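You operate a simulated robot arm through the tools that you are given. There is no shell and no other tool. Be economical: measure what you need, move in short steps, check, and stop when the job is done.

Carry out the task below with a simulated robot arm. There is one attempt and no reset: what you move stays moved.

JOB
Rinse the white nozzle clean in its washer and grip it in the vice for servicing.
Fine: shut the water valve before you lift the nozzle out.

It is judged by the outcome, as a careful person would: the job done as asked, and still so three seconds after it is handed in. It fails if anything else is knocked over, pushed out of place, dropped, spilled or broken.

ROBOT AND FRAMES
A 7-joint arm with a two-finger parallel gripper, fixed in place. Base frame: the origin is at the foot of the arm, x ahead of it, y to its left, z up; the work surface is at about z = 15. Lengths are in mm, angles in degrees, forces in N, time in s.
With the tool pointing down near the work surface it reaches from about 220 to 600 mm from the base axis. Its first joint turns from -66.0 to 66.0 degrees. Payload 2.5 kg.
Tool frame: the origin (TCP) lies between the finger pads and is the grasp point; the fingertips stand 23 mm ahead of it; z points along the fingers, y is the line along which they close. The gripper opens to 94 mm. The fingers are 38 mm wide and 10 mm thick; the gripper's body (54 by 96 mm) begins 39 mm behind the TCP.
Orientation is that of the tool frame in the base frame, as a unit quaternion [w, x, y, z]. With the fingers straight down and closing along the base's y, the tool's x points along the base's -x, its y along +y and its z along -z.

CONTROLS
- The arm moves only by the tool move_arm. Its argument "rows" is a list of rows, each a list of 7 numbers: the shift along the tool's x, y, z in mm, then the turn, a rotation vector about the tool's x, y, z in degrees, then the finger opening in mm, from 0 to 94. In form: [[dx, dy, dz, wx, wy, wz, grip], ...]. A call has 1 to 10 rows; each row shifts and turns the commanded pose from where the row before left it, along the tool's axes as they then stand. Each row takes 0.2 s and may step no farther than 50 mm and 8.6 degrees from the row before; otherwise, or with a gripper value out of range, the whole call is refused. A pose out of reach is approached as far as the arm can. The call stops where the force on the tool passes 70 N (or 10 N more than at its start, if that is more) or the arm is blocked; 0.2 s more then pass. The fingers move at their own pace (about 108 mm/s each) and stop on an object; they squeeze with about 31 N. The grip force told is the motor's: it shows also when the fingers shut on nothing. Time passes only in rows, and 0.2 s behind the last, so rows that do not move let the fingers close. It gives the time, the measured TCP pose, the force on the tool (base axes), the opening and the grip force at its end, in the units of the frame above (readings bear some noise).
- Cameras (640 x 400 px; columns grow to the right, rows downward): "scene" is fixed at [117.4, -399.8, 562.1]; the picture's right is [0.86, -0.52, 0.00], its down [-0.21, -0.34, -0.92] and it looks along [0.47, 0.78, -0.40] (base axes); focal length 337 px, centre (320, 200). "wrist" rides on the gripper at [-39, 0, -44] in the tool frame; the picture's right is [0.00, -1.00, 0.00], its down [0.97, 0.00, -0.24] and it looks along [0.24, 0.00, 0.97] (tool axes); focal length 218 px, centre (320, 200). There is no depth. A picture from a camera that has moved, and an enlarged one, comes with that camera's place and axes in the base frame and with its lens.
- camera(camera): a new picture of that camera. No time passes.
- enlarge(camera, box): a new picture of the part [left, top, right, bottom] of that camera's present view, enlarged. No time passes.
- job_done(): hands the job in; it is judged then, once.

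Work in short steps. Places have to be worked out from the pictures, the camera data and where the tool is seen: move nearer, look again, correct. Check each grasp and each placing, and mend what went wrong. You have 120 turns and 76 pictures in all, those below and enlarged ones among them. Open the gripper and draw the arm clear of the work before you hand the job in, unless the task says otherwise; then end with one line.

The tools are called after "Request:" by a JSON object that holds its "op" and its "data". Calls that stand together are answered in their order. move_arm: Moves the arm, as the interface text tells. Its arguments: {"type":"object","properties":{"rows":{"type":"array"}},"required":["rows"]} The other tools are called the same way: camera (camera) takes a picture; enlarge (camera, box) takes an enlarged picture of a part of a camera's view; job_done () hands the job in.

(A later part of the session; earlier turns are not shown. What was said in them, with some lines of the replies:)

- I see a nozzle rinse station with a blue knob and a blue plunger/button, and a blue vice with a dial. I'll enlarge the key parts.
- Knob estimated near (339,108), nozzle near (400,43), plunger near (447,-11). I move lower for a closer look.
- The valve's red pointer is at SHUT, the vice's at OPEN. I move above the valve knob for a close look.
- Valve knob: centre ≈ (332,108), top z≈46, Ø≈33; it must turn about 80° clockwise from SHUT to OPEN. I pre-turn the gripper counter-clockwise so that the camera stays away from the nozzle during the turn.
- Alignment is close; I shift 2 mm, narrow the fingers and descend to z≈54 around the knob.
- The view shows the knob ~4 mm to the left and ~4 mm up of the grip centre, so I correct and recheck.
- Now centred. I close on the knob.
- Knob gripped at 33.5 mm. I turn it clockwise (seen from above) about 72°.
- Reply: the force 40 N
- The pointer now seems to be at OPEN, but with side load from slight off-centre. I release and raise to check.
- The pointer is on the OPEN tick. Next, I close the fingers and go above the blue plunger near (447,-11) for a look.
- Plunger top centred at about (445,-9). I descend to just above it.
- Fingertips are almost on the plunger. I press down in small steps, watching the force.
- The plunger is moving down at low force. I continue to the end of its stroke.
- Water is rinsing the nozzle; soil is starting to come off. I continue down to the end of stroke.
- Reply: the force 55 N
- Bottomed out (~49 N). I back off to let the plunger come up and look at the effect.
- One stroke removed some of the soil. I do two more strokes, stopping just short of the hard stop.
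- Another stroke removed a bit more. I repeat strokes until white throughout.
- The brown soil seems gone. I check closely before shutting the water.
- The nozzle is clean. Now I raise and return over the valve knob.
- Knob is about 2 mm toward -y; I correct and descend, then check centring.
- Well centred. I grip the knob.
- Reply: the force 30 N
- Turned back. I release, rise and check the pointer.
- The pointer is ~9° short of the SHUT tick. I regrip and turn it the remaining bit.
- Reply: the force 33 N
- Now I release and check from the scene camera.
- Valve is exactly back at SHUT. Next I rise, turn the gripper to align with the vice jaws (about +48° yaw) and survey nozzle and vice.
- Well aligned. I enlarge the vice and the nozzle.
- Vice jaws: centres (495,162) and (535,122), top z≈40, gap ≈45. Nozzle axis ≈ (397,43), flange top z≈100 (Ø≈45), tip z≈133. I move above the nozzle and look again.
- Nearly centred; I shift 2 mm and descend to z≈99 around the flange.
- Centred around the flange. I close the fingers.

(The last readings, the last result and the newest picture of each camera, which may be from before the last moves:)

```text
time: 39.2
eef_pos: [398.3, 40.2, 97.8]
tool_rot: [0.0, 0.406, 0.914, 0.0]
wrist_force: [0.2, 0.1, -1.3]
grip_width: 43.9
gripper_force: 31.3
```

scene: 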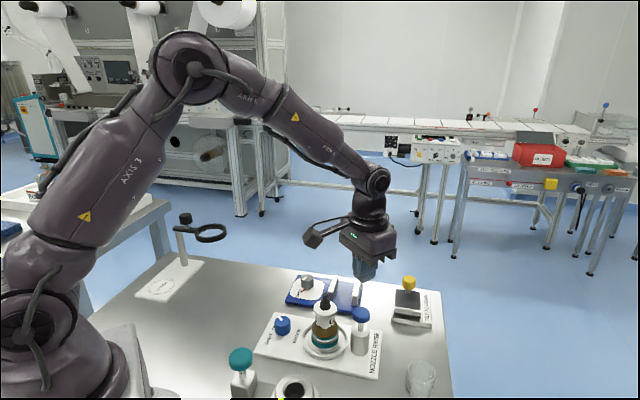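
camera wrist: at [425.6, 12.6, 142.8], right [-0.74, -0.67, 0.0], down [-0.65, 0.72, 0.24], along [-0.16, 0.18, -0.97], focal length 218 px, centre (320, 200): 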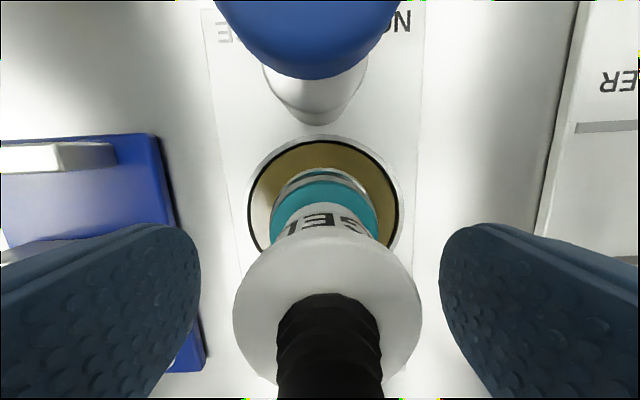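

Gripped at 44 mm on the flange. I lift gently 20 mm and look.

Request:
{"op": "move_arm", "data": {"rows": [[0, 0, -4, 0, 0, 0, 30], [0, 0, -6, 0, 0, 0, 30], [0, 0, -10, 0, 0, 0, 30], [0, 0, 0, 0, 0, 0, 30]]}}

Request:
{"op": "enlarge", "data": {"camera": "scene", "box": [270, 250, 390, 370]}}

```text
time: 40.2
eef_pos: [398.2, 39.4, 117.1]
tool_rot: [-0.001, 0.406, 0.914, 0.001]
wrist_force: [0.4, 0.6, 3.6]
grip_width: 43.1
gripper_force: 30.9
```

```text
3.33 times, centred on (330, 310) of scene
camera zoom: at [117.4, -399.8, 562.1], right [0.86, -0.52, 0.0], down [-0.21, -0.34, -0.92], along [0.47, 0.78, -0.4], focal length 1122 px, centre (287, -167)
```

zoom: 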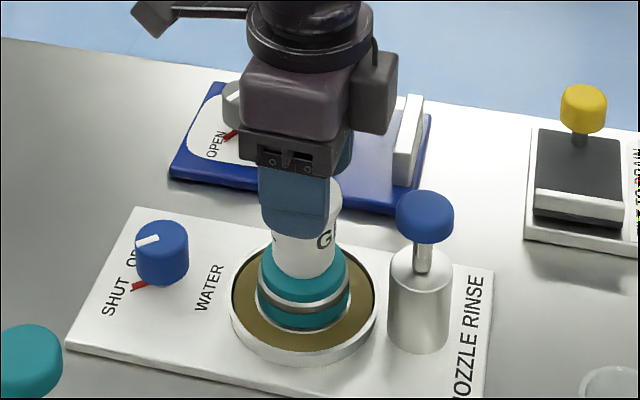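

The nozzle apparently did not rise. I take a wrist view.

Request:
{"op": "camera", "data": {"camera": "wrist"}}

Request:
{"op": "enlarge", "data": {"camera": "scene", "box": [300, 280, 350, 350]}}

```text
31 pictures are left
camera wrist: at [423.7, 10.6, 162.1], right [-0.74, -0.67, 0.0], down [-0.65, 0.72, 0.24], along [-0.16, 0.18, -0.97], focal length 218 px, centre (320, 200)
```

wrist: 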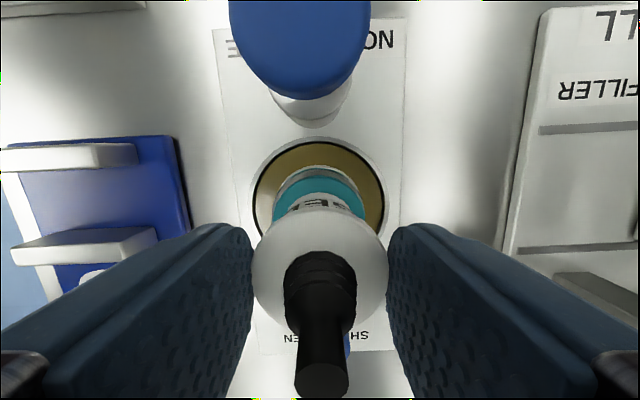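

```text
5.71 times, centred on (325, 315) of scene
camera zoom: at [117.4, -399.8, 562.1], right [0.86, -0.52, 0.0], down [-0.21, -0.34, -0.92], along [0.47, 0.78, -0.4], focal length 1923 px, centre (291, -457)
```

zoom: 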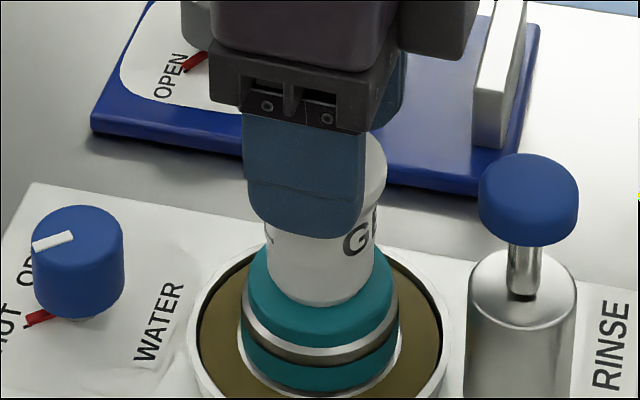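

The fingers slid up over the flange. I re-open, lower again and test the pull in small steps to read the force.

Request:
{"op": "move_arm", "data": {"rows": [[0, 0, 0, 0, 0, 0, 60], [0, 0, 0, 0, 0, 0, 60], [0, 0, 15, 0, 0, 0, 60], [0, 0, 7.5, 0, 0, 0, 60], [0, 0, 0, 0, 0, 0, 60], [0, 0, 0, 0, 0, 0, 30], [0, 0, 0, 0, 0, 0, 30], [0, 0, 0, 0, 0, 0, 30]]}}

Request:
{"op": "move_arm", "data": {"rows": [[0, 0, -2, 0, 0, 0, 0], [0, 0, 0, 0, 0, 0, 0]]}}

Request:
{"op": "move_arm", "data": {"rows": [[0, 0, -2, 0, 0, 0, 0], [0, 0, 0, 0, 0, 0, 0]]}}

```text
time: 42.0
eef_pos: [397.3, 40.3, 94.7]
tool_rot: [0.0, 0.408, 0.913, 0.0]
wrist_force: [1.4, 1.5, 0.2]
grip_width: 43.2
gripper_force: 30.7
```

```text
time: 42.6
eef_pos: [397.7, 40.0, 96.7]
tool_rot: [-0.001, 0.406, 0.914, 0.001]
wrist_force: [2.2, -0.5, -3.8]
grip_width: 43.0
gripper_force: 30.9
```

```text
time: 43.2
eef_pos: [397.9, 40.0, 98.8]
tool_rot: [0.0, 0.406, 0.914, 0.0]
wrist_force: [-0.2, -0.2, -1.0]
grip_width: 43.1
gripper_force: 31.4
```

Forces are low; I look whether the nozzle is moving.

Request:
{"op": "move_arm", "data": {"rows": [[0, 0, -3, 0, 0, 0, 0], [0, 0, -3, 0, 0, 0, 0], [0, 0, 0, 0, 0, 0, 0]]}}

Request:
{"op": "enlarge", "data": {"camera": "scene", "box": [300, 280, 350, 350]}}

```text
time: 44.0
eef_pos: [397.1, 39.6, 105.7]
tool_rot: [0.0, 0.406, 0.914, 0.0]
wrist_force: [0.2, 0.0, -1.9]
grip_width: 43.1
gripper_force: 30.8
```

```text
5.71 times, centred on (325, 315) of scene
camera zoom: at [117.4, -399.8, 562.1], right [0.86, -0.52, 0.0], down [-0.21, -0.34, -0.92], along [0.47, 0.78, -0.4], focal length 1923 px, centre (291, -457)
```

zoom: 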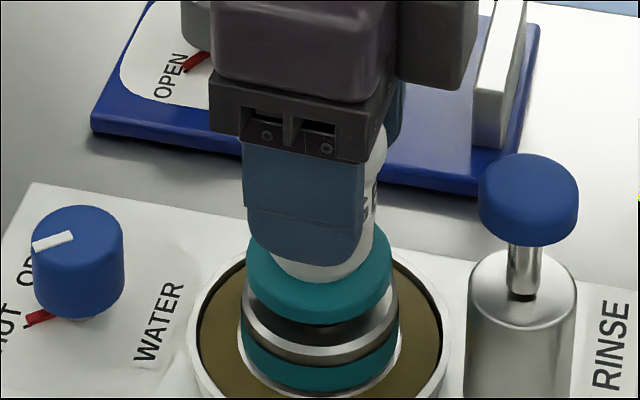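

It's lifting now: the white nozzle with its teal collar comes off the holder. I continue lifting slowly.

Request:
{"op": "move_arm", "data": {"rows": [[0, 0, -3, 0, 0, 0, 0], [0, 0, -3, 0, 0, 0, 0], [0, 0, -4, 0, 0, 0, 0], [0, 0, -4, 0, 0, 0, 0], [0, 0, -5, 0, 0, 0, 0], [0, 0, -5, 0, 0, 0, 0], [0, 0, -5, 0, 0, 0, 0], [0, 0, -5, 0, 0, 0, 0], [0, 0, -5, 0, 0, 0, 0], [0, 0, 0, 0, 0, 0, 0]]}}

Request:
{"op": "enlarge", "data": {"camera": "scene", "box": [290, 250, 360, 350]}}

```text
time: 46.2
eef_pos: [397.8, 39.1, 144.3]
tool_rot: [0.0, 0.406, 0.914, 0.0]
wrist_force: [0.9, -0.3, -1.5]
grip_width: 43.0
gripper_force: 31.0
```

```text
4.00 times, centred on (325, 300) of scene
camera zoom: at [117.4, -399.8, 562.1], right [0.86, -0.52, 0.0], down [-0.21, -0.34, -0.92], along [0.47, 0.78, -0.4], focal length 1346 px, centre (300, -200)
```

zoom: 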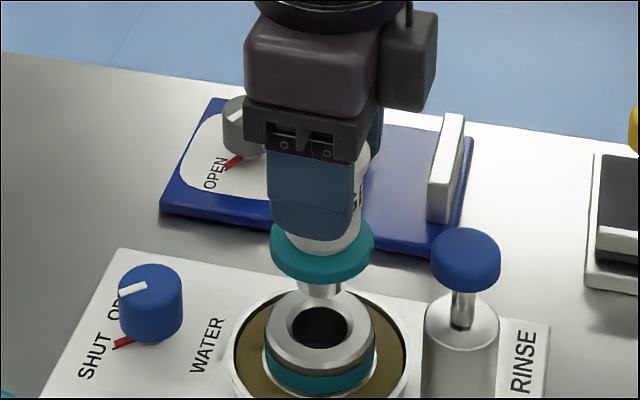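

A spigot under the collar is coming out of the socket. I lift higher until the whole nozzle is visible.

Request:
{"op": "move_arm", "data": {"rows": [[0, 0, -6, 0, 0, 0, 0], [0, 0, -6, 0, 0, 0, 0], [0, 0, -6, 0, 0, 0, 0], [0, 0, -6, 0, 0, 0, 0], [0, 0, -6, 0, 0, 0, 0], [0, 0, -6, 0, 0, 0, 0], [0, 0, -6, 0, 0, 0, 0], [0, 0, 0, 0, 0, 0, 0]]}}

Request:
{"op": "enlarge", "data": {"camera": "scene", "box": [290, 240, 360, 340]}}

```text
time: 48.0
eef_pos: [396.7, 38.5, 186.8]
tool_rot: [0.0, 0.407, 0.913, 0.0]
wrist_force: [0.1, 0.0, -0.8]
grip_width: 42.8
gripper_force: 31.0
```

```text
4.00 times, centred on (325, 290) of scene
camera zoom: at [117.4, -399.8, 562.1], right [0.86, -0.52, 0.0], down [-0.21, -0.34, -0.92], along [0.47, 0.78, -0.4], focal length 1346 px, centre (300, -160)
```

zoom: 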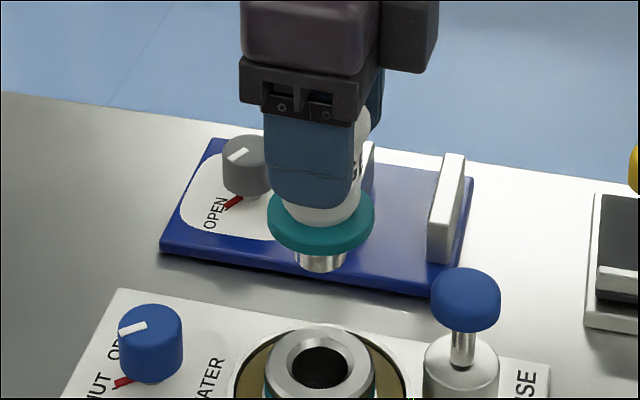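

Nozzle fully out: Ø22 spigot about 20 mm long under a Ø53 collar, so the spigot goes between the jaws. I carry it over the vice centre (~515,142).

Request:
{"op": "move_arm", "data": {"rows": [[0, 8, 0, 0, 0, 0, 0], [0, 16, 0, 0, 0, 0, 0], [0, 20, 0, 0, 0, 0, 0], [-1, 20, 0, 0, 0, 0, 0], [-1, 20, 0, 0, 0, 0, 0], [-1, 20, 0, 0, 0, 0, 0], [0, 20, 0, 0, 0, 0, 0], [0, 16, 0, 0, 0, 0, 0], [0, 11, 0, 0, 0, 0, 0], [0, 5, 0, 0, 0, 0, 0]]}}

Request:
{"op": "camera", "data": {"camera": "wrist"}}

Request:
{"op": "enlarge", "data": {"camera": "scene", "box": [270, 210, 390, 310]}}

```text
time: 50.2
eef_pos: [514.6, 143.8, 187.0]
tool_rot: [0.0, 0.407, 0.913, 0.0]
wrist_force: [-0.1, -0.1, -1.3]
grip_width: 43.0
gripper_force: 30.7
```

```text
26 pictures are left
camera wrist: at [541.6, 113.9, 231.0], right [-0.74, -0.67, 0.0], down [-0.65, 0.72, 0.24], along [-0.16, 0.18, -0.97], focal length 218 px, centre (320, 200)
```

wrist: 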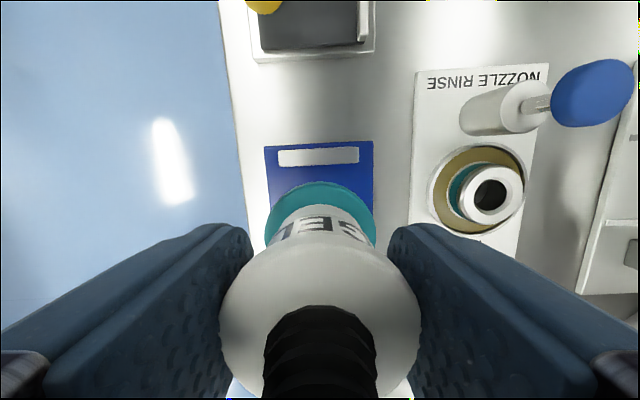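

```text
4.00 times, centred on (330, 260) of scene
camera zoom: at [117.4, -399.8, 562.1], right [0.86, -0.52, 0.0], down [-0.21, -0.34, -0.92], along [0.47, 0.78, -0.4], focal length 1346 px, centre (280, -40)
```

zoom: 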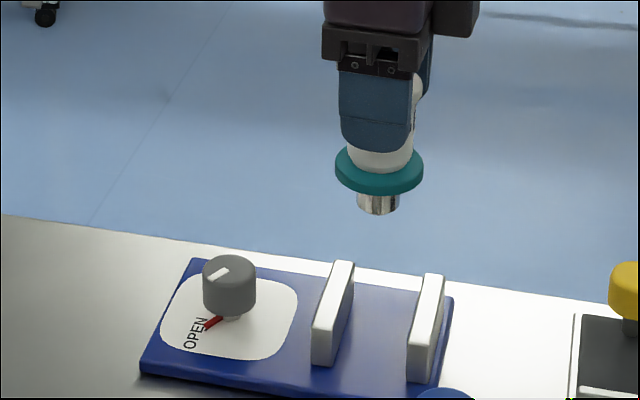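

Jaw gap centre ≈ (515.5,142) and the nozzle is over it within a few mm (clearance ±11). I descend to just above the jaws.

Request:
{"op": "move_arm", "data": {"rows": [[0, 0, 8, 0, 0, 0, 0], [0, 0, 14, 0, 0, 0, 0], [0, 0, 16, 0, 0, 0, 0], [0, 0, 14, 0, 0, 0, 0], [0, 0, 10, 0, 0, 0, 0], [0, 0, 5, 0, 0, 0, 0], [0, 0, 0, 0, 0, 0, 0]]}}

Request:
{"op": "enlarge", "data": {"camera": "scene", "box": [280, 230, 380, 310]}}

```text
time: 51.8
eef_pos: [515.0, 142.7, 118.0]
tool_rot: [0.001, 0.407, 0.913, -0.001]
wrist_force: [-0.7, -0.5, -1.2]
grip_width: 43.1
gripper_force: 30.6
```

```text
5.00 times, centred on (330, 270) of scene
camera zoom: at [117.4, -399.8, 562.1], right [0.86, -0.52, 0.0], down [-0.21, -0.34, -0.92], along [0.47, 0.78, -0.4], focal length 1683 px, centre (270, -150)
```

zoom: 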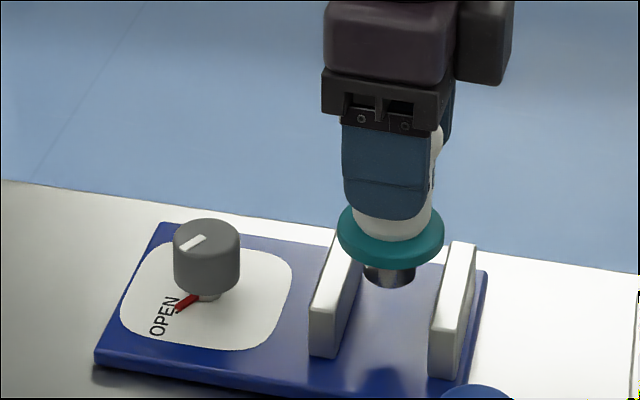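

The spigot is centred over the gap. I lower in small steps until contact.

Request:
{"op": "move_arm", "data": {"rows": [[0, 0, 4, 0, 0, 0, 0], [0, 0, 4, 0, 0, 0, 0], [0, 0, 3, 0, 0, 0, 0], [0, 0, 0, 0, 0, 0, 0]]}}

Request:
{"op": "move_arm", "data": {"rows": [[0, 0, 3, 0, 0, 0, 0], [0, 0, 0, 0, 0, 0, 0]]}}

Request:
{"op": "enlarge", "data": {"camera": "scene", "box": [280, 230, 380, 310]}}

```text
time: 52.8
eef_pos: [515.3, 142.8, 107.5]
tool_rot: [0.0, 0.407, 0.913, 0.0]
wrist_force: [-0.6, -0.3, -1.3]
grip_width: 42.8
gripper_force: 31.2
```

```text
time: 53.4
eef_pos: [515.5, 142.1, 104.4]
tool_rot: [0.0, 0.405, 0.914, 0.0]
wrist_force: [-0.1, 1.1, -0.5]
grip_width: 43.1
gripper_force: 31.1
```

```text
5.00 times, centred on (330, 270) of scene
camera zoom: at [117.4, -399.8, 562.1], right [0.86, -0.52, 0.0], down [-0.21, -0.34, -0.92], along [0.47, 0.78, -0.4], focal length 1683 px, centre (270, -150)
```

zoom: 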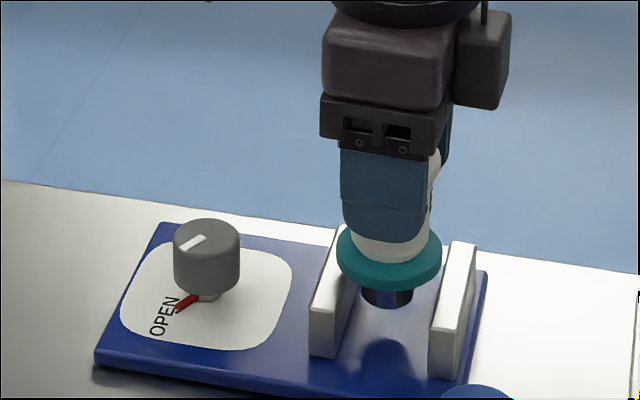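

The nozzle sits slightly nearer the left jaw; I shift 3 mm toward the other and continue down.

Request:
{"op": "move_arm", "data": {"rows": [[-3, 0, 0, 0, 0, 0, 0], [0, 0, 3, 0, 0, 0, 0], [0, 0, 0, 0, 0, 0, 0]]}}

Request:
{"op": "move_arm", "data": {"rows": [[0, 0, 2.5, 0, 0, 0, 0], [0, 0, 0, 0, 0, 0, 0]]}}

Request:
{"op": "move_arm", "data": {"rows": [[0, 0, 2.5, 0, 0, 0, 0], [0, 0, 0, 0, 0, 0, 0]]}}

Request:
{"op": "enlarge", "data": {"camera": "scene", "box": [280, 230, 380, 310]}}

```text
time: 54.2
eef_pos: [516.0, 139.8, 100.5]
tool_rot: [0.0, 0.407, 0.914, 0.0]
wrist_force: [0.7, 0.6, -0.9]
grip_width: 42.9
gripper_force: 30.8
```

```text
time: 54.8
eef_pos: [517.8, 140.7, 98.8]
tool_rot: [-0.001, 0.407, 0.914, 0.0]
wrist_force: [0.1, 0.0, -1.0]
grip_width: 43.2
gripper_force: 30.9
```

```text
time: 55.4
eef_pos: [516.3, 140.1, 97.3]
tool_rot: [0.0, 0.407, 0.913, 0.0]
wrist_force: [-0.7, -0.4, -0.9]
grip_width: 42.9
gripper_force: 30.9
```

```text
5.00 times, centred on (330, 270) of scene
camera zoom: at [117.4, -399.8, 562.1], right [0.86, -0.52, 0.0], down [-0.21, -0.34, -0.92], along [0.47, 0.78, -0.4], focal length 1683 px, centre (270, -150)
```

zoom: 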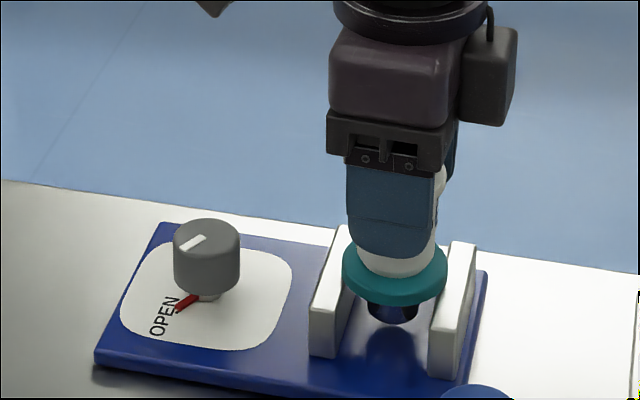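

No contact yet and well centred. I keep lowering in 2 mm steps.

Request:
{"op": "move_arm", "data": {"rows": [[0, 0, 2, 0, 0, 0, 0], [0, 0, 0, 0, 0, 0, 0]]}}

Request:
{"op": "move_arm", "data": {"rows": [[0, 0, 2, 0, 0, 0, 0], [0, 0, 0, 0, 0, 0, 0]]}}

Request:
{"op": "move_arm", "data": {"rows": [[0, 0, 2, 0, 0, 0, 0], [0, 0, 0, 0, 0, 0, 0]]}}

Request:
{"op": "enlarge", "data": {"camera": "scene", "box": [300, 235, 375, 310]}}

```text
time: 56.0
eef_pos: [516.6, 139.9, 94.6]
tool_rot: [0.0, 0.407, 0.913, 0.0]
wrist_force: [-0.1, -1.0, -0.4]
grip_width: 43.1
gripper_force: 31.2
```

```text
time: 56.6
eef_pos: [517.4, 139.7, 95.6]
tool_rot: [0.001, 0.407, 0.913, 0.002]
wrist_force: [-6.9, -2.1, 21.6]
grip_width: 42.9
gripper_force: 30.9
```

```text
time: 57.2
eef_pos: [518.0, 141.4, 91.3]
tool_rot: [0.003, 0.407, 0.914, 0.001]
wrist_force: [-4.5, -2.3, 24.0]
grip_width: 43.1
gripper_force: 31.5
```

```text
5.33 times, centred on (338, 272) of scene
camera zoom: at [117.3, -399.8, 562.1], right [0.86, -0.52, 0.0], down [-0.21, -0.34, -0.92], along [0.47, 0.78, -0.4], focal length 1795 px, centre (227, -187)
```

zoom: 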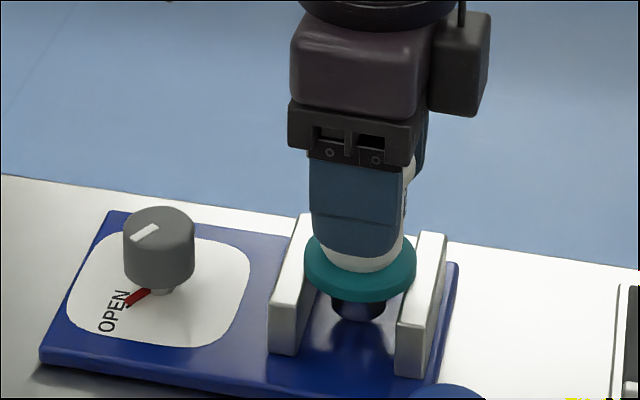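

Contact (~22 N): collar rests on the jaws. I relieve the pressure by 2 mm and open the fingers carefully.

Request:
{"op": "move_arm", "data": {"rows": [[0, 0, -2, 0, 0, 0, 0], [0, 0, 0, 0, 0, 0, 40], [0, 0, 0, 0, 0, 0, 44], [0, 0, 0, 0, 0, 0, 48], [0, 0, 0, 0, 0, 0, 56], [0, 0, 0, 0, 0, 0, 70], [0, 0, 0, 0, 0, 0, 70]]}}

Request:
{"op": "camera", "data": {"camera": "wrist"}}

Request:
{"op": "enlarge", "data": {"camera": "scene", "box": [300, 235, 375, 310]}}

```text
time: 58.8
eef_pos: [516.8, 141.9, 92.1]
tool_rot: [0.0, 0.407, 0.913, 0.0]
wrist_force: [0.5, -0.1, 0.3]
grip_width: 69.9
gripper_force: 0.1
```

```text
20 pictures are left
camera wrist: at [544.0, 112.0, 136.8], right [-0.74, -0.67, 0.0], down [-0.65, 0.72, 0.24], along [-0.16, 0.18, -0.97], focal length 218 px, centre (320, 200)
```

wrist: 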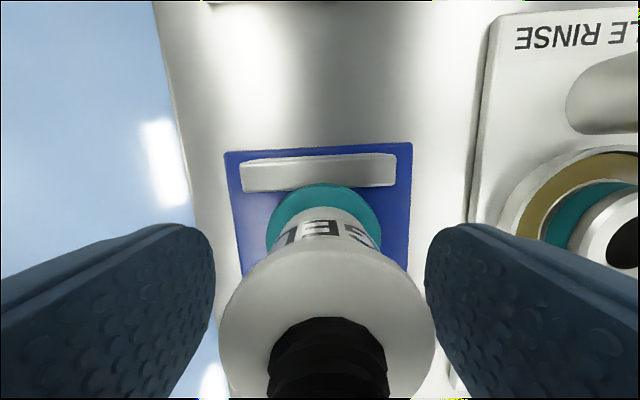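

```text
5.33 times, centred on (338, 272) of scene
camera zoom: at [117.4, -399.8, 562.1], right [0.86, -0.52, 0.0], down [-0.21, -0.34, -0.92], along [0.47, 0.78, -0.4], focal length 1795 px, centre (227, -187)
```

zoom: 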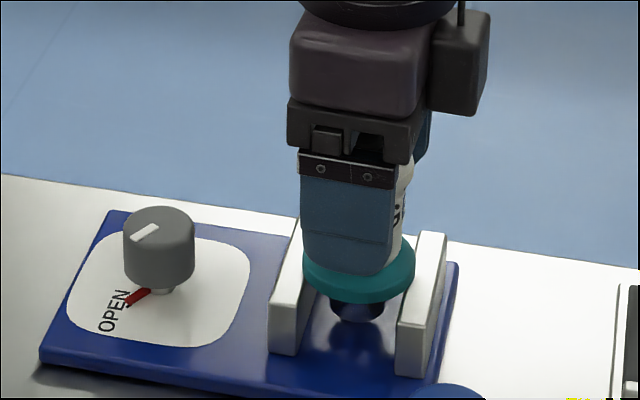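

The nozzle stands free. I withdraw straight up and check.

Request:
{"op": "move_arm", "data": {"rows": [[0, 0, -5, 0, 0, 0, 75], [0, 0, -15, 0, 0, 0, 80], [0, 0, -35, 0, 0, 0, 80], [0, 0, -40, 0, 0, 0, 80], [0, 0, 0, 0, 0, 0, 80]]}}

Request:
{"op": "enlarge", "data": {"camera": "scene", "box": [280, 235, 375, 310]}}

Request:
{"op": "enlarge", "data": {"camera": "wrist", "box": [200, 100, 440, 400]}}

```text
time: 60.0
eef_pos: [517.4, 139.4, 190.4]
tool_rot: [0.001, 0.408, 0.913, 0.0]
wrist_force: [-1.2, -0.2, 0.7]
grip_width: 80.0
gripper_force: 0.1
```

```text
5.33 times, centred on (328, 272) of scene
camera zoom: at [117.4, -399.8, 562.1], right [0.86, -0.52, 0.0], down [-0.21, -0.34, -0.92], along [0.47, 0.78, -0.4], focal length 1795 px, centre (280, -187)
```

zoom: 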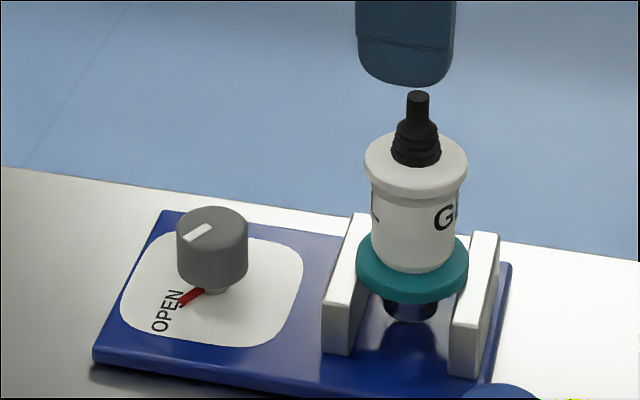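

```text
1.33 times, centred on (320, 250) of wrist
camera zoom: at [543.8, 110.8, 234.9], right [-0.74, -0.67, 0.0], down [-0.65, 0.72, 0.24], along [-0.16, 0.18, -0.97], focal length 291 px, centre (320, 133)
```

zoom: 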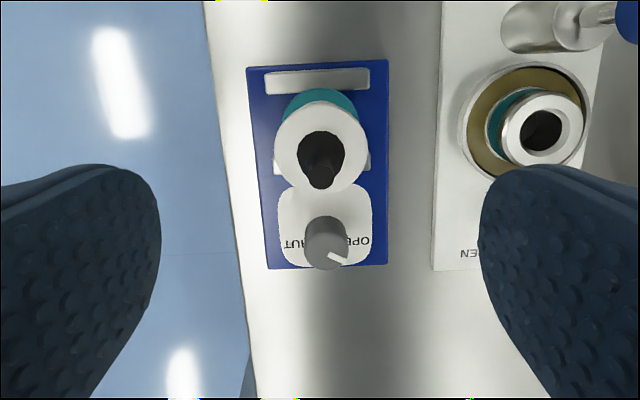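

The nozzle stands upright on the jaws with its spigot in the gap. Now I go to the vice knob, estimated (450,204).

Request:
{"op": "move_arm", "data": {"rows": [[31, -2, 0, 0, 0, 0, 80], [31, -2, 0, 0, 0, 0, 60], [31, -2, 0, 0, 0, 0, 50], [0, 0, 25, 0, 0, 0, 50], [0, 0, 0, 0, 0, 0, 50]]}}

Request:
{"op": "enlarge", "data": {"camera": "wrist", "box": [240, 120, 400, 270]}}

```text
time: 61.2
eef_pos: [449.2, 206.7, 161.9]
tool_rot: [-0.001, 0.407, 0.914, 0.0]
wrist_force: [0.3, 0.1, 0.3]
grip_width: 50.2
gripper_force: 0.0
```

```text
2.67 times, centred on (320, 195) of wrist
camera zoom: at [475.4, 177.6, 206.4], right [-0.74, -0.67, 0.0], down [-0.65, 0.72, 0.24], along [-0.16, 0.18, -0.97], focal length 582 px, centre (320, 213)
```

zoom: 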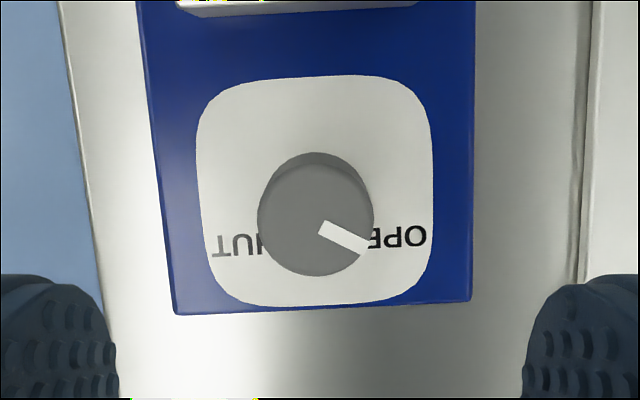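

Knob centred within 3 mm; the pointer needs about 124° clockwise from OPEN to SHUT. I correct, pre-turn −62° and check before descending.

Request:
{"op": "move_arm", "data": {"rows": [[2.5, 1.1, 0, 0, 0, -7.8, 50], [0, 0, 0, 0, 0, -7.8, 50], [0, 0, 0, 0, 0, -7.8, 50], [0, 0, 0, 0, 0, -7.8, 50], [0, 0, 0, 0, 0, -7.8, 50], [0, 0, 0, 0, 0, -7.8, 50], [0, 0, 0, 0, 0, -7.8, 50], [0, 0, 0, 0, 0, -7.8, 50], [0, 0, 0, 0, 0, 0, 50]]}}

Request:
{"op": "move_arm", "data": {"rows": [[0, 0, 40, 0, 0, 0, 50], [0, 0, 40, 0, 0, 0, 50], [0, 0, 20, 0, 0, 0, 50], [0, 0, 7, 0, 0, 0, 50], [0, 0, 0, 0, 0, 0, 50]]}}

Request:
{"op": "camera", "data": {"camera": "wrist"}}

```text
time: 63.2
eef_pos: [448.6, 207.4, 162.5]
tool_rot: [0.0, -0.126, 0.992, 0.0]
wrist_force: [-0.5, -0.2, 0.6]
grip_width: 50.1
gripper_force: 0.1
```

```text
time: 64.4
eef_pos: [449.4, 204.9, 55.3]
tool_rot: [0.001, -0.125, 0.992, 0.0]
wrist_force: [-0.2, -0.5, -0.1]
grip_width: 50.0
gripper_force: 0.1
```

```text
15 pictures are left
camera wrist: at [487.7, 215.1, 100.3], right [0.25, -0.97, 0.0], down [-0.94, -0.24, 0.24], along [-0.23, -0.06, -0.97], focal length 218 px, centre (320, 200)
```

wrist: 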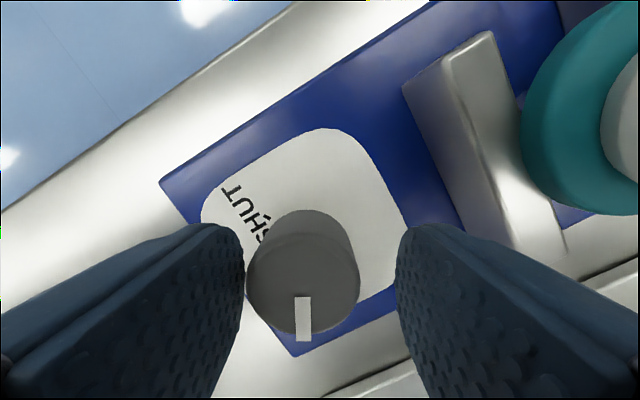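

The knob is 5 mm toward the left finger; I recentre and then grip.

Request:
{"op": "move_arm", "data": {"rows": [[0, 5, 0, 0, 0, 0, 50], [0, 0, 0, 0, 0, 0, 50], [0, 0, 0, 0, 0, 0, 20], [0, 0, 0, 0, 0, 0, 20], [0, 0, 0, 0, 0, 0, 20]]}}

Request:
{"op": "camera", "data": {"camera": "wrist"}}

```text
time: 65.6
eef_pos: [449.9, 210.2, 55.1]
tool_rot: [0.0, -0.125, 0.992, 0.0]
wrist_force: [-0.3, -3.0, 0.6]
grip_width: 33.6
gripper_force: 45.0
```

```text
14 pictures are left
camera wrist: at [486.6, 219.9, 100.0], right [0.25, -0.97, 0.0], down [-0.94, -0.24, 0.24], along [-0.23, -0.06, -0.97], focal length 218 px, centre (320, 200)
```

wrist: 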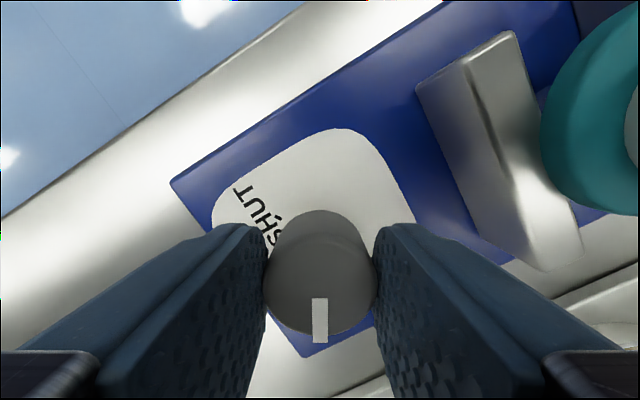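

Good grip, SHUT tick is on the clockwise side. I turn the first ~62°.

Request:
{"op": "move_arm", "data": {"rows": [[0, 0, 0, 0, 0, 7.8, 20], [0, 0, 0, 0, 0, 7.8, 20], [0, 0, 0, 0, 0, 7.8, 20], [0, 0, 0, 0, 0, 7.8, 20], [0, 0, 0, 0, 0, 7.8, 20], [0, 0, 0, 0, 0, 7.8, 20], [0, 0, 0, 0, 0, 7.8, 20], [0, 0, 0, 0, 0, 7.8, 20], [0, 0, 0, 0, 0, 0, 20]]}}

Request:
{"op": "enlarge", "data": {"camera": "scene", "box": [280, 225, 385, 310]}}

```text
time: 67.6
eef_pos: [448.5, 210.3, 55.4]
tool_rot: [0.0, 0.409, 0.913, -0.004]
wrist_force: [-10.6, -30.2, 5.0]
grip_width: 33.7
gripper_force: 45.0
```

```text
4.71 times, centred on (332, 268) of scene
camera zoom: at [117.4, -399.8, 562.1], right [0.86, -0.52, 0.0], down [-0.21, -0.34, -0.92], along [0.47, 0.78, -0.4], focal length 1584 px, centre (261, -118)
```

zoom: 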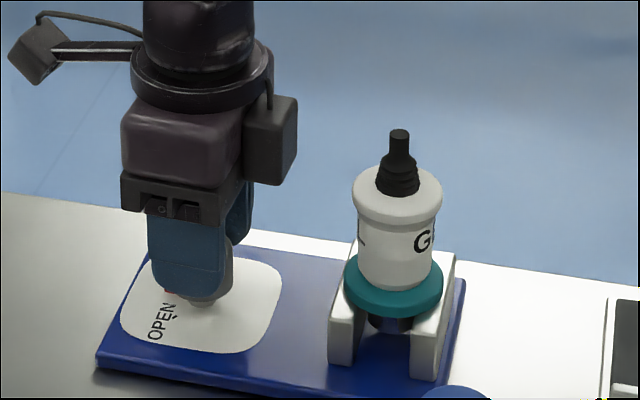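

Jaws are closing evenly and the nozzle stays upright. I relieve the side load by ~2.5 mm and turn the remaining ~62°.

Request:
{"op": "move_arm", "data": {"rows": [[-2, -1.5, 0, 0, 0, 0, 20], [0, 0, 0, 0, 0, 7.8, 20], [0, 0, 0, 0, 0, 7.8, 20], [0, 0, 0, 0, 0, 7.8, 20], [0, 0, 0, 0, 0, 7.8, 20], [0, 0, 0, 0, 0, 7.8, 20], [0, 0, 0, 0, 0, 7.8, 20], [0, 0, 0, 0, 0, 7.8, 20], [0, 0, 0, 0, 0, 0, 20]]}}

Request:
{"op": "camera", "data": {"camera": "wrist"}}

Request:
{"op": "enlarge", "data": {"camera": "scene", "box": [280, 225, 385, 310]}}

```text
time: 69.6
eef_pos: [447.5, 210.7, 56.3]
tool_rot: [-0.001, 0.781, 0.625, 0.001]
wrist_force: [-15.4, -0.8, 9.8]
grip_width: 32.7
gripper_force: 45.4
```

```text
12 pictures are left
camera wrist: at [439.8, 173.1, 101.2], right [-0.98, 0.22, 0.0], down [0.21, 0.95, 0.24], along [0.05, 0.24, -0.97], focal length 218 px, centre (320, 200)
```

wrist: 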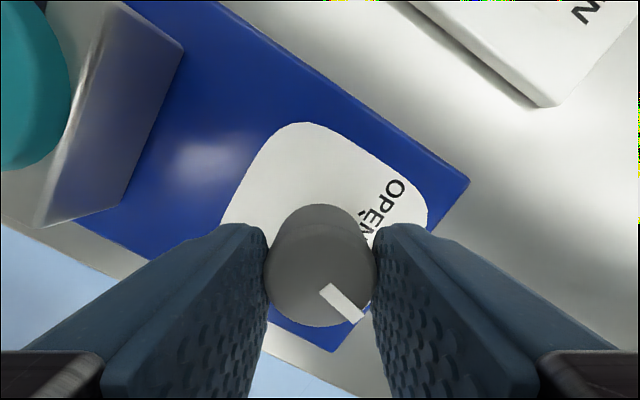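

```text
4.71 times, centred on (332, 268) of scene
camera zoom: at [117.4, -399.8, 562.1], right [0.86, -0.52, 0.0], down [-0.21, -0.34, -0.92], along [0.47, 0.78, -0.4], focal length 1584 px, centre (261, -118)
```

zoom: 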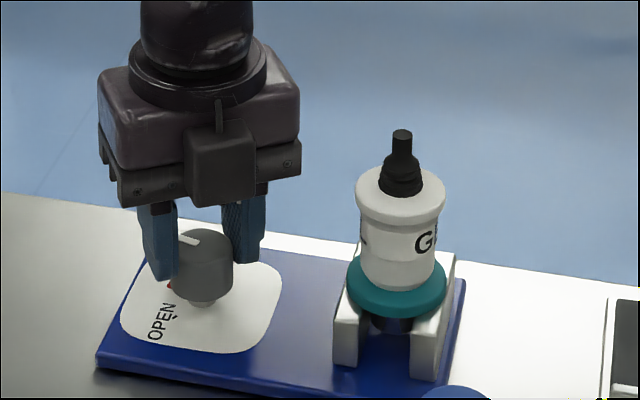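

The knob lagged the gripper: it slipped, possibly because the jaws have met the spigot. I release, rise and look.

Request:
{"op": "move_arm", "data": {"rows": [[0, 0, 0, 0, 0, 0, 50], [0, 0, 0, 0, 0, 0, 50], [0, 0, -40, 0, 0, 0, 50], [0, 0, -40, 0, 0, 0, 50], [0, 0, -27, 0, 0, 0, 50], [0, 0, 0, 0, 0, 0, 50]]}}

Request:
{"op": "enlarge", "data": {"camera": "wrist", "box": [120, 80, 400, 260]}}

Request:
{"op": "enlarge", "data": {"camera": "scene", "box": [290, 245, 375, 310]}}

```text
time: 71.0
eef_pos: [449.3, 209.5, 163.1]
tool_rot: [-0.001, 0.78, 0.625, 0.0]
wrist_force: [0.0, -0.2, -0.5]
grip_width: 50.3
gripper_force: 0.1
```

```text
2.22 times, centred on (260, 170) of wrist
camera zoom: at [440.1, 171.8, 207.7], right [-0.98, 0.22, 0.0], down [0.21, 0.95, 0.24], along [0.05, 0.23, -0.97], focal length 485 px, centre (453, 267)
```

zoom: 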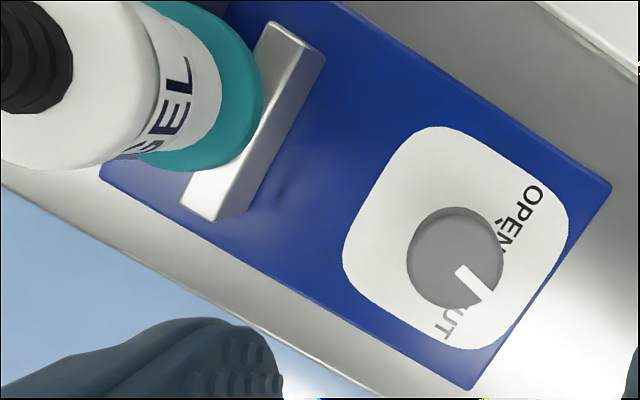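

```text
6.15 times, centred on (332, 278) of scene
camera zoom: at [117.4, -399.8, 562.1], right [0.86, -0.52, 0.0], down [-0.21, -0.34, -0.92], along [0.47, 0.78, -0.4], focal length 2071 px, centre (243, -277)
```

zoom: 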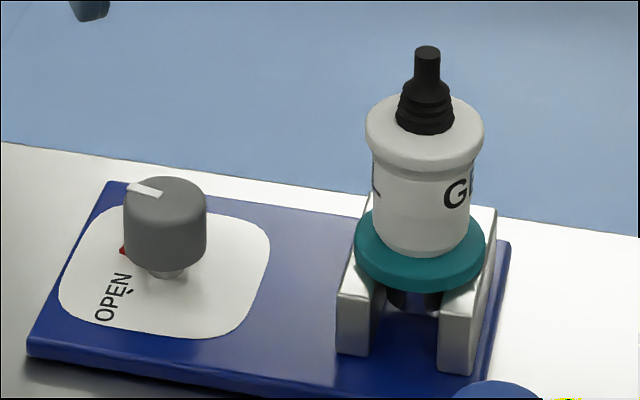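

Only the left jaw moves; it has advanced ~16 mm and slid the nozzle toward the fixed jaw, with ~7 mm still to close and the pointer ~48° short of SHUT. I turn the hand back, regrip more deeply and continue.

Request:
{"op": "move_arm", "data": {"rows": [[0, 0, 0, 0, 0, -8, 50], [0, 0, 0, 0, 0, -8, 50], [0, 0, 0, 0, 0, -8, 50], [0, 0, 0, 0, 0, -8, 50], [0, 0, 0, 0, 0, -8, 50], [0, 0, 0, 0, 0, -8, 50], [0, 0, 0, 0, 0, -7, 50], [0, -2, 0, 0, 0, 0, 50], [0, 0, 0, 0, 0, 0, 50]]}}

Request:
{"op": "move_arm", "data": {"rows": [[0, 0, 40, 0, 0, 0, 50], [0, 0, 40, 0, 0, 0, 50], [0, 0, 20, 0, 0, 0, 50], [0, 0, 10, 0, 0, 0, 50], [0, 0, 0, 0, 0, 0, 50]]}}

Request:
{"op": "camera", "data": {"camera": "wrist"}}

```text
time: 73.0
eef_pos: [447.1, 208.6, 162.3]
tool_rot: [0.0, 0.403, 0.915, 0.0]
wrist_force: [-0.9, -0.4, -0.2]
grip_width: 49.8
gripper_force: 0.0
```

```text
time: 74.2
eef_pos: [447.0, 206.6, 49.6]
tool_rot: [0.001, 0.403, 0.915, 0.0]
wrist_force: [0.0, 0.2, 0.9]
grip_width: 49.8
gripper_force: 0.1
```

```text
8 pictures are left
camera wrist: at [473.8, 178.3, 95.5], right [-0.74, -0.67, 0.0], down [-0.65, 0.72, 0.24], along [-0.16, 0.18, -0.97], focal length 218 px, centre (320, 200)
```

wrist: 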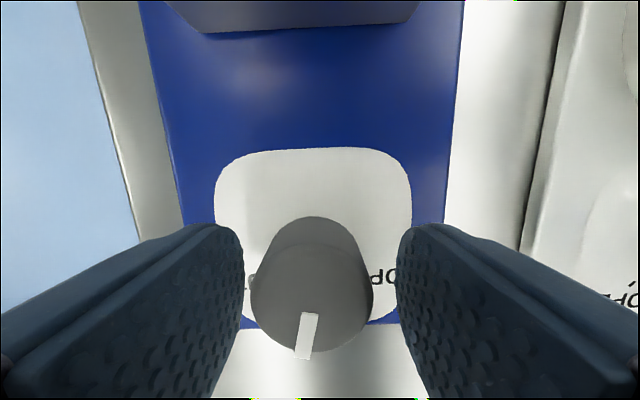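

I recentre by 2 mm, grip and turn the remaining ~54° slowly.

Request:
{"op": "move_arm", "data": {"rows": [[0, 2, 0, 0, 0, 0, 50], [0, 0, 0, 0, 0, 0, 20], [0, 0, 0, 0, 0, 0, 0], [0, 0, 0, 0, 0, 0, 0]]}}

Request:
{"op": "move_arm", "data": {"rows": [[0, 0, 0, 0, 0, 6, 0], [0, 0, 0, 0, 0, 6, 0], [0, 0, 0, 0, 0, 6, 0], [0, 0, 0, 0, 0, 6, 0], [0, 0, 0, 0, 0, 6, 0], [0, 0, 0, 0, 0, 6, 0], [0, 0, 0, 0, 0, 6, 0], [0, 0, 0, 0, 0, 6, 0], [0, 0, 0, 0, 0, 6, 0], [0, 0, 0, 0, 0, 0, 0]]}}

Request:
{"op": "camera", "data": {"camera": "wrist"}}

```text
time: 75.2
eef_pos: [448.7, 208.8, 51.8]
tool_rot: [0.0, 0.404, 0.915, 0.0]
wrist_force: [6.9, 3.6, -5.7]
grip_width: 33.2
gripper_force: 45.4
```

```text
time: 77.4
eef_pos: [447.9, 211.1, 51.8]
tool_rot: [-0.001, 0.775, 0.631, -0.003]
wrist_force: [-27.5, -4.9, 9.0]
grip_width: 33.2
gripper_force: 45.3
```

```text
7 pictures are left
camera wrist: at [440.6, 172.2, 97.3], right [-0.98, 0.2, 0.01], down [0.2, 0.95, 0.24], along [0.04, 0.23, -0.97], focal length 218 px, centre (320, 200)
```

wrist: 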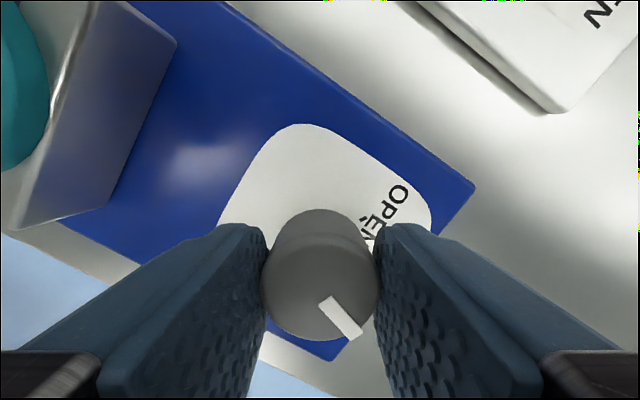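

The knob did not turn further, so the jaws are probably tight on the spigot. I release, rise and inspect the gap.

Request:
{"op": "move_arm", "data": {"rows": [[0, 0, 0, 0, 0, 0, 50], [0, 0, 0, 0, 0, 0, 50], [0, 0, -40, 0, 0, 0, 50], [0, 0, -40, 0, 0, 0, 50], [0, 0, -30, 0, 0, 0, 50], [0, 0, 0, 0, 0, 0, 50]]}}

Request:
{"op": "enlarge", "data": {"camera": "scene", "box": [328, 280, 368, 310]}}

```text
time: 78.8
eef_pos: [448.4, 208.0, 166.5]
tool_rot: [0.0, 0.775, 0.632, 0.0]
wrist_force: [-0.2, 0.0, 0.8]
grip_width: 50.2
gripper_force: 0.1
```

```text
13.33 times, centred on (348, 295) of scene
camera zoom: at [117.4, -399.8, 562.1], right [0.86, -0.52, 0.0], down [-0.21, -0.34, -0.92], along [0.47, 0.78, -0.4], focal length 4488 px, centre (-53, -1067)
```

zoom: 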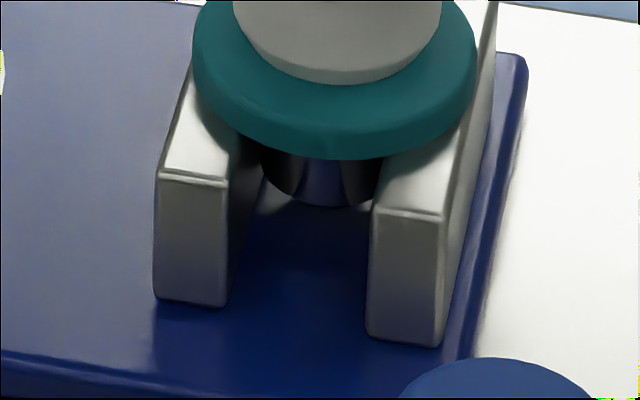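

Both jaws are against the spigot (gap ≈ spigot Ø ≈ 26 mm), which explains the stop. I rise clear with open fingers and check the whole scene.

Request:
{"op": "move_arm", "data": {"rows": [[0, 0, -45, 0, 0, 0, 80], [0, 0, -45, 0, 0, -8, 80], [0, 0, -30, 0, 0, -8, 80], [20, 0, 0, 0, 0, -8, 80], [20, 0, 0, 0, 0, -8, 80], [20, 0, 0, 0, 0, -8, 80], [0, 0, 0, 0, 0, -8, 80], [0, 0, 0, 0, 0, 0, 80]]}}

Request:
{"op": "camera", "data": {"camera": "scene"}}

Request:
{"op": "enlarge", "data": {"camera": "scene", "box": [250, 245, 400, 385]}}

```text
time: 80.6
eef_pos: [433.3, 267.3, 283.5]
tool_rot: [0.0, 0.45, 0.893, 0.0]
wrist_force: [0.1, 0.1, -0.8]
grip_width: 79.9
gripper_force: 0.0
```

```text
5 pictures are left
```

scene: 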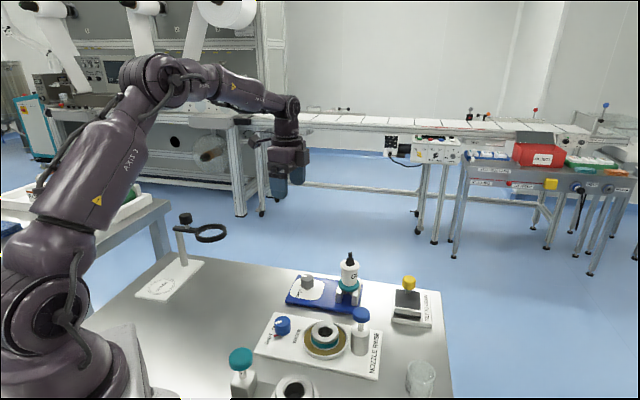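

```text
2.86 times, centred on (325, 315) of scene
camera zoom: at [117.4, -399.8, 562.1], right [0.86, -0.52, 0.0], down [-0.21, -0.34, -0.92], along [0.47, 0.78, -0.4], focal length 962 px, centre (306, -129)
```

zoom: 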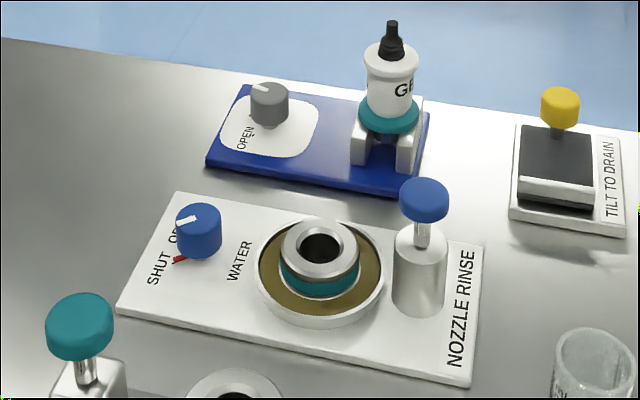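

The nozzle was rinsed clean, the water valve is shut, and the nozzle is standing in the vice with both jaws tight on its spigot. The vice knob stopped about 48° short of its SHUT mark and would not turn further; I took that as the jaws bottoming on the spigot. Nothing else has moved, and the arm is clear with the gripper open.

Request:
{"op": "job_done", "data": {}}

```text
The job is handed in.
```

I rinsed the nozzle clean, shut the water valve before lifting the nozzle out, and gripped it upright in the vice. The vice knob stopped about 48° short of its SHUT mark because the jaws had closed tight on the nozzle's spigot.
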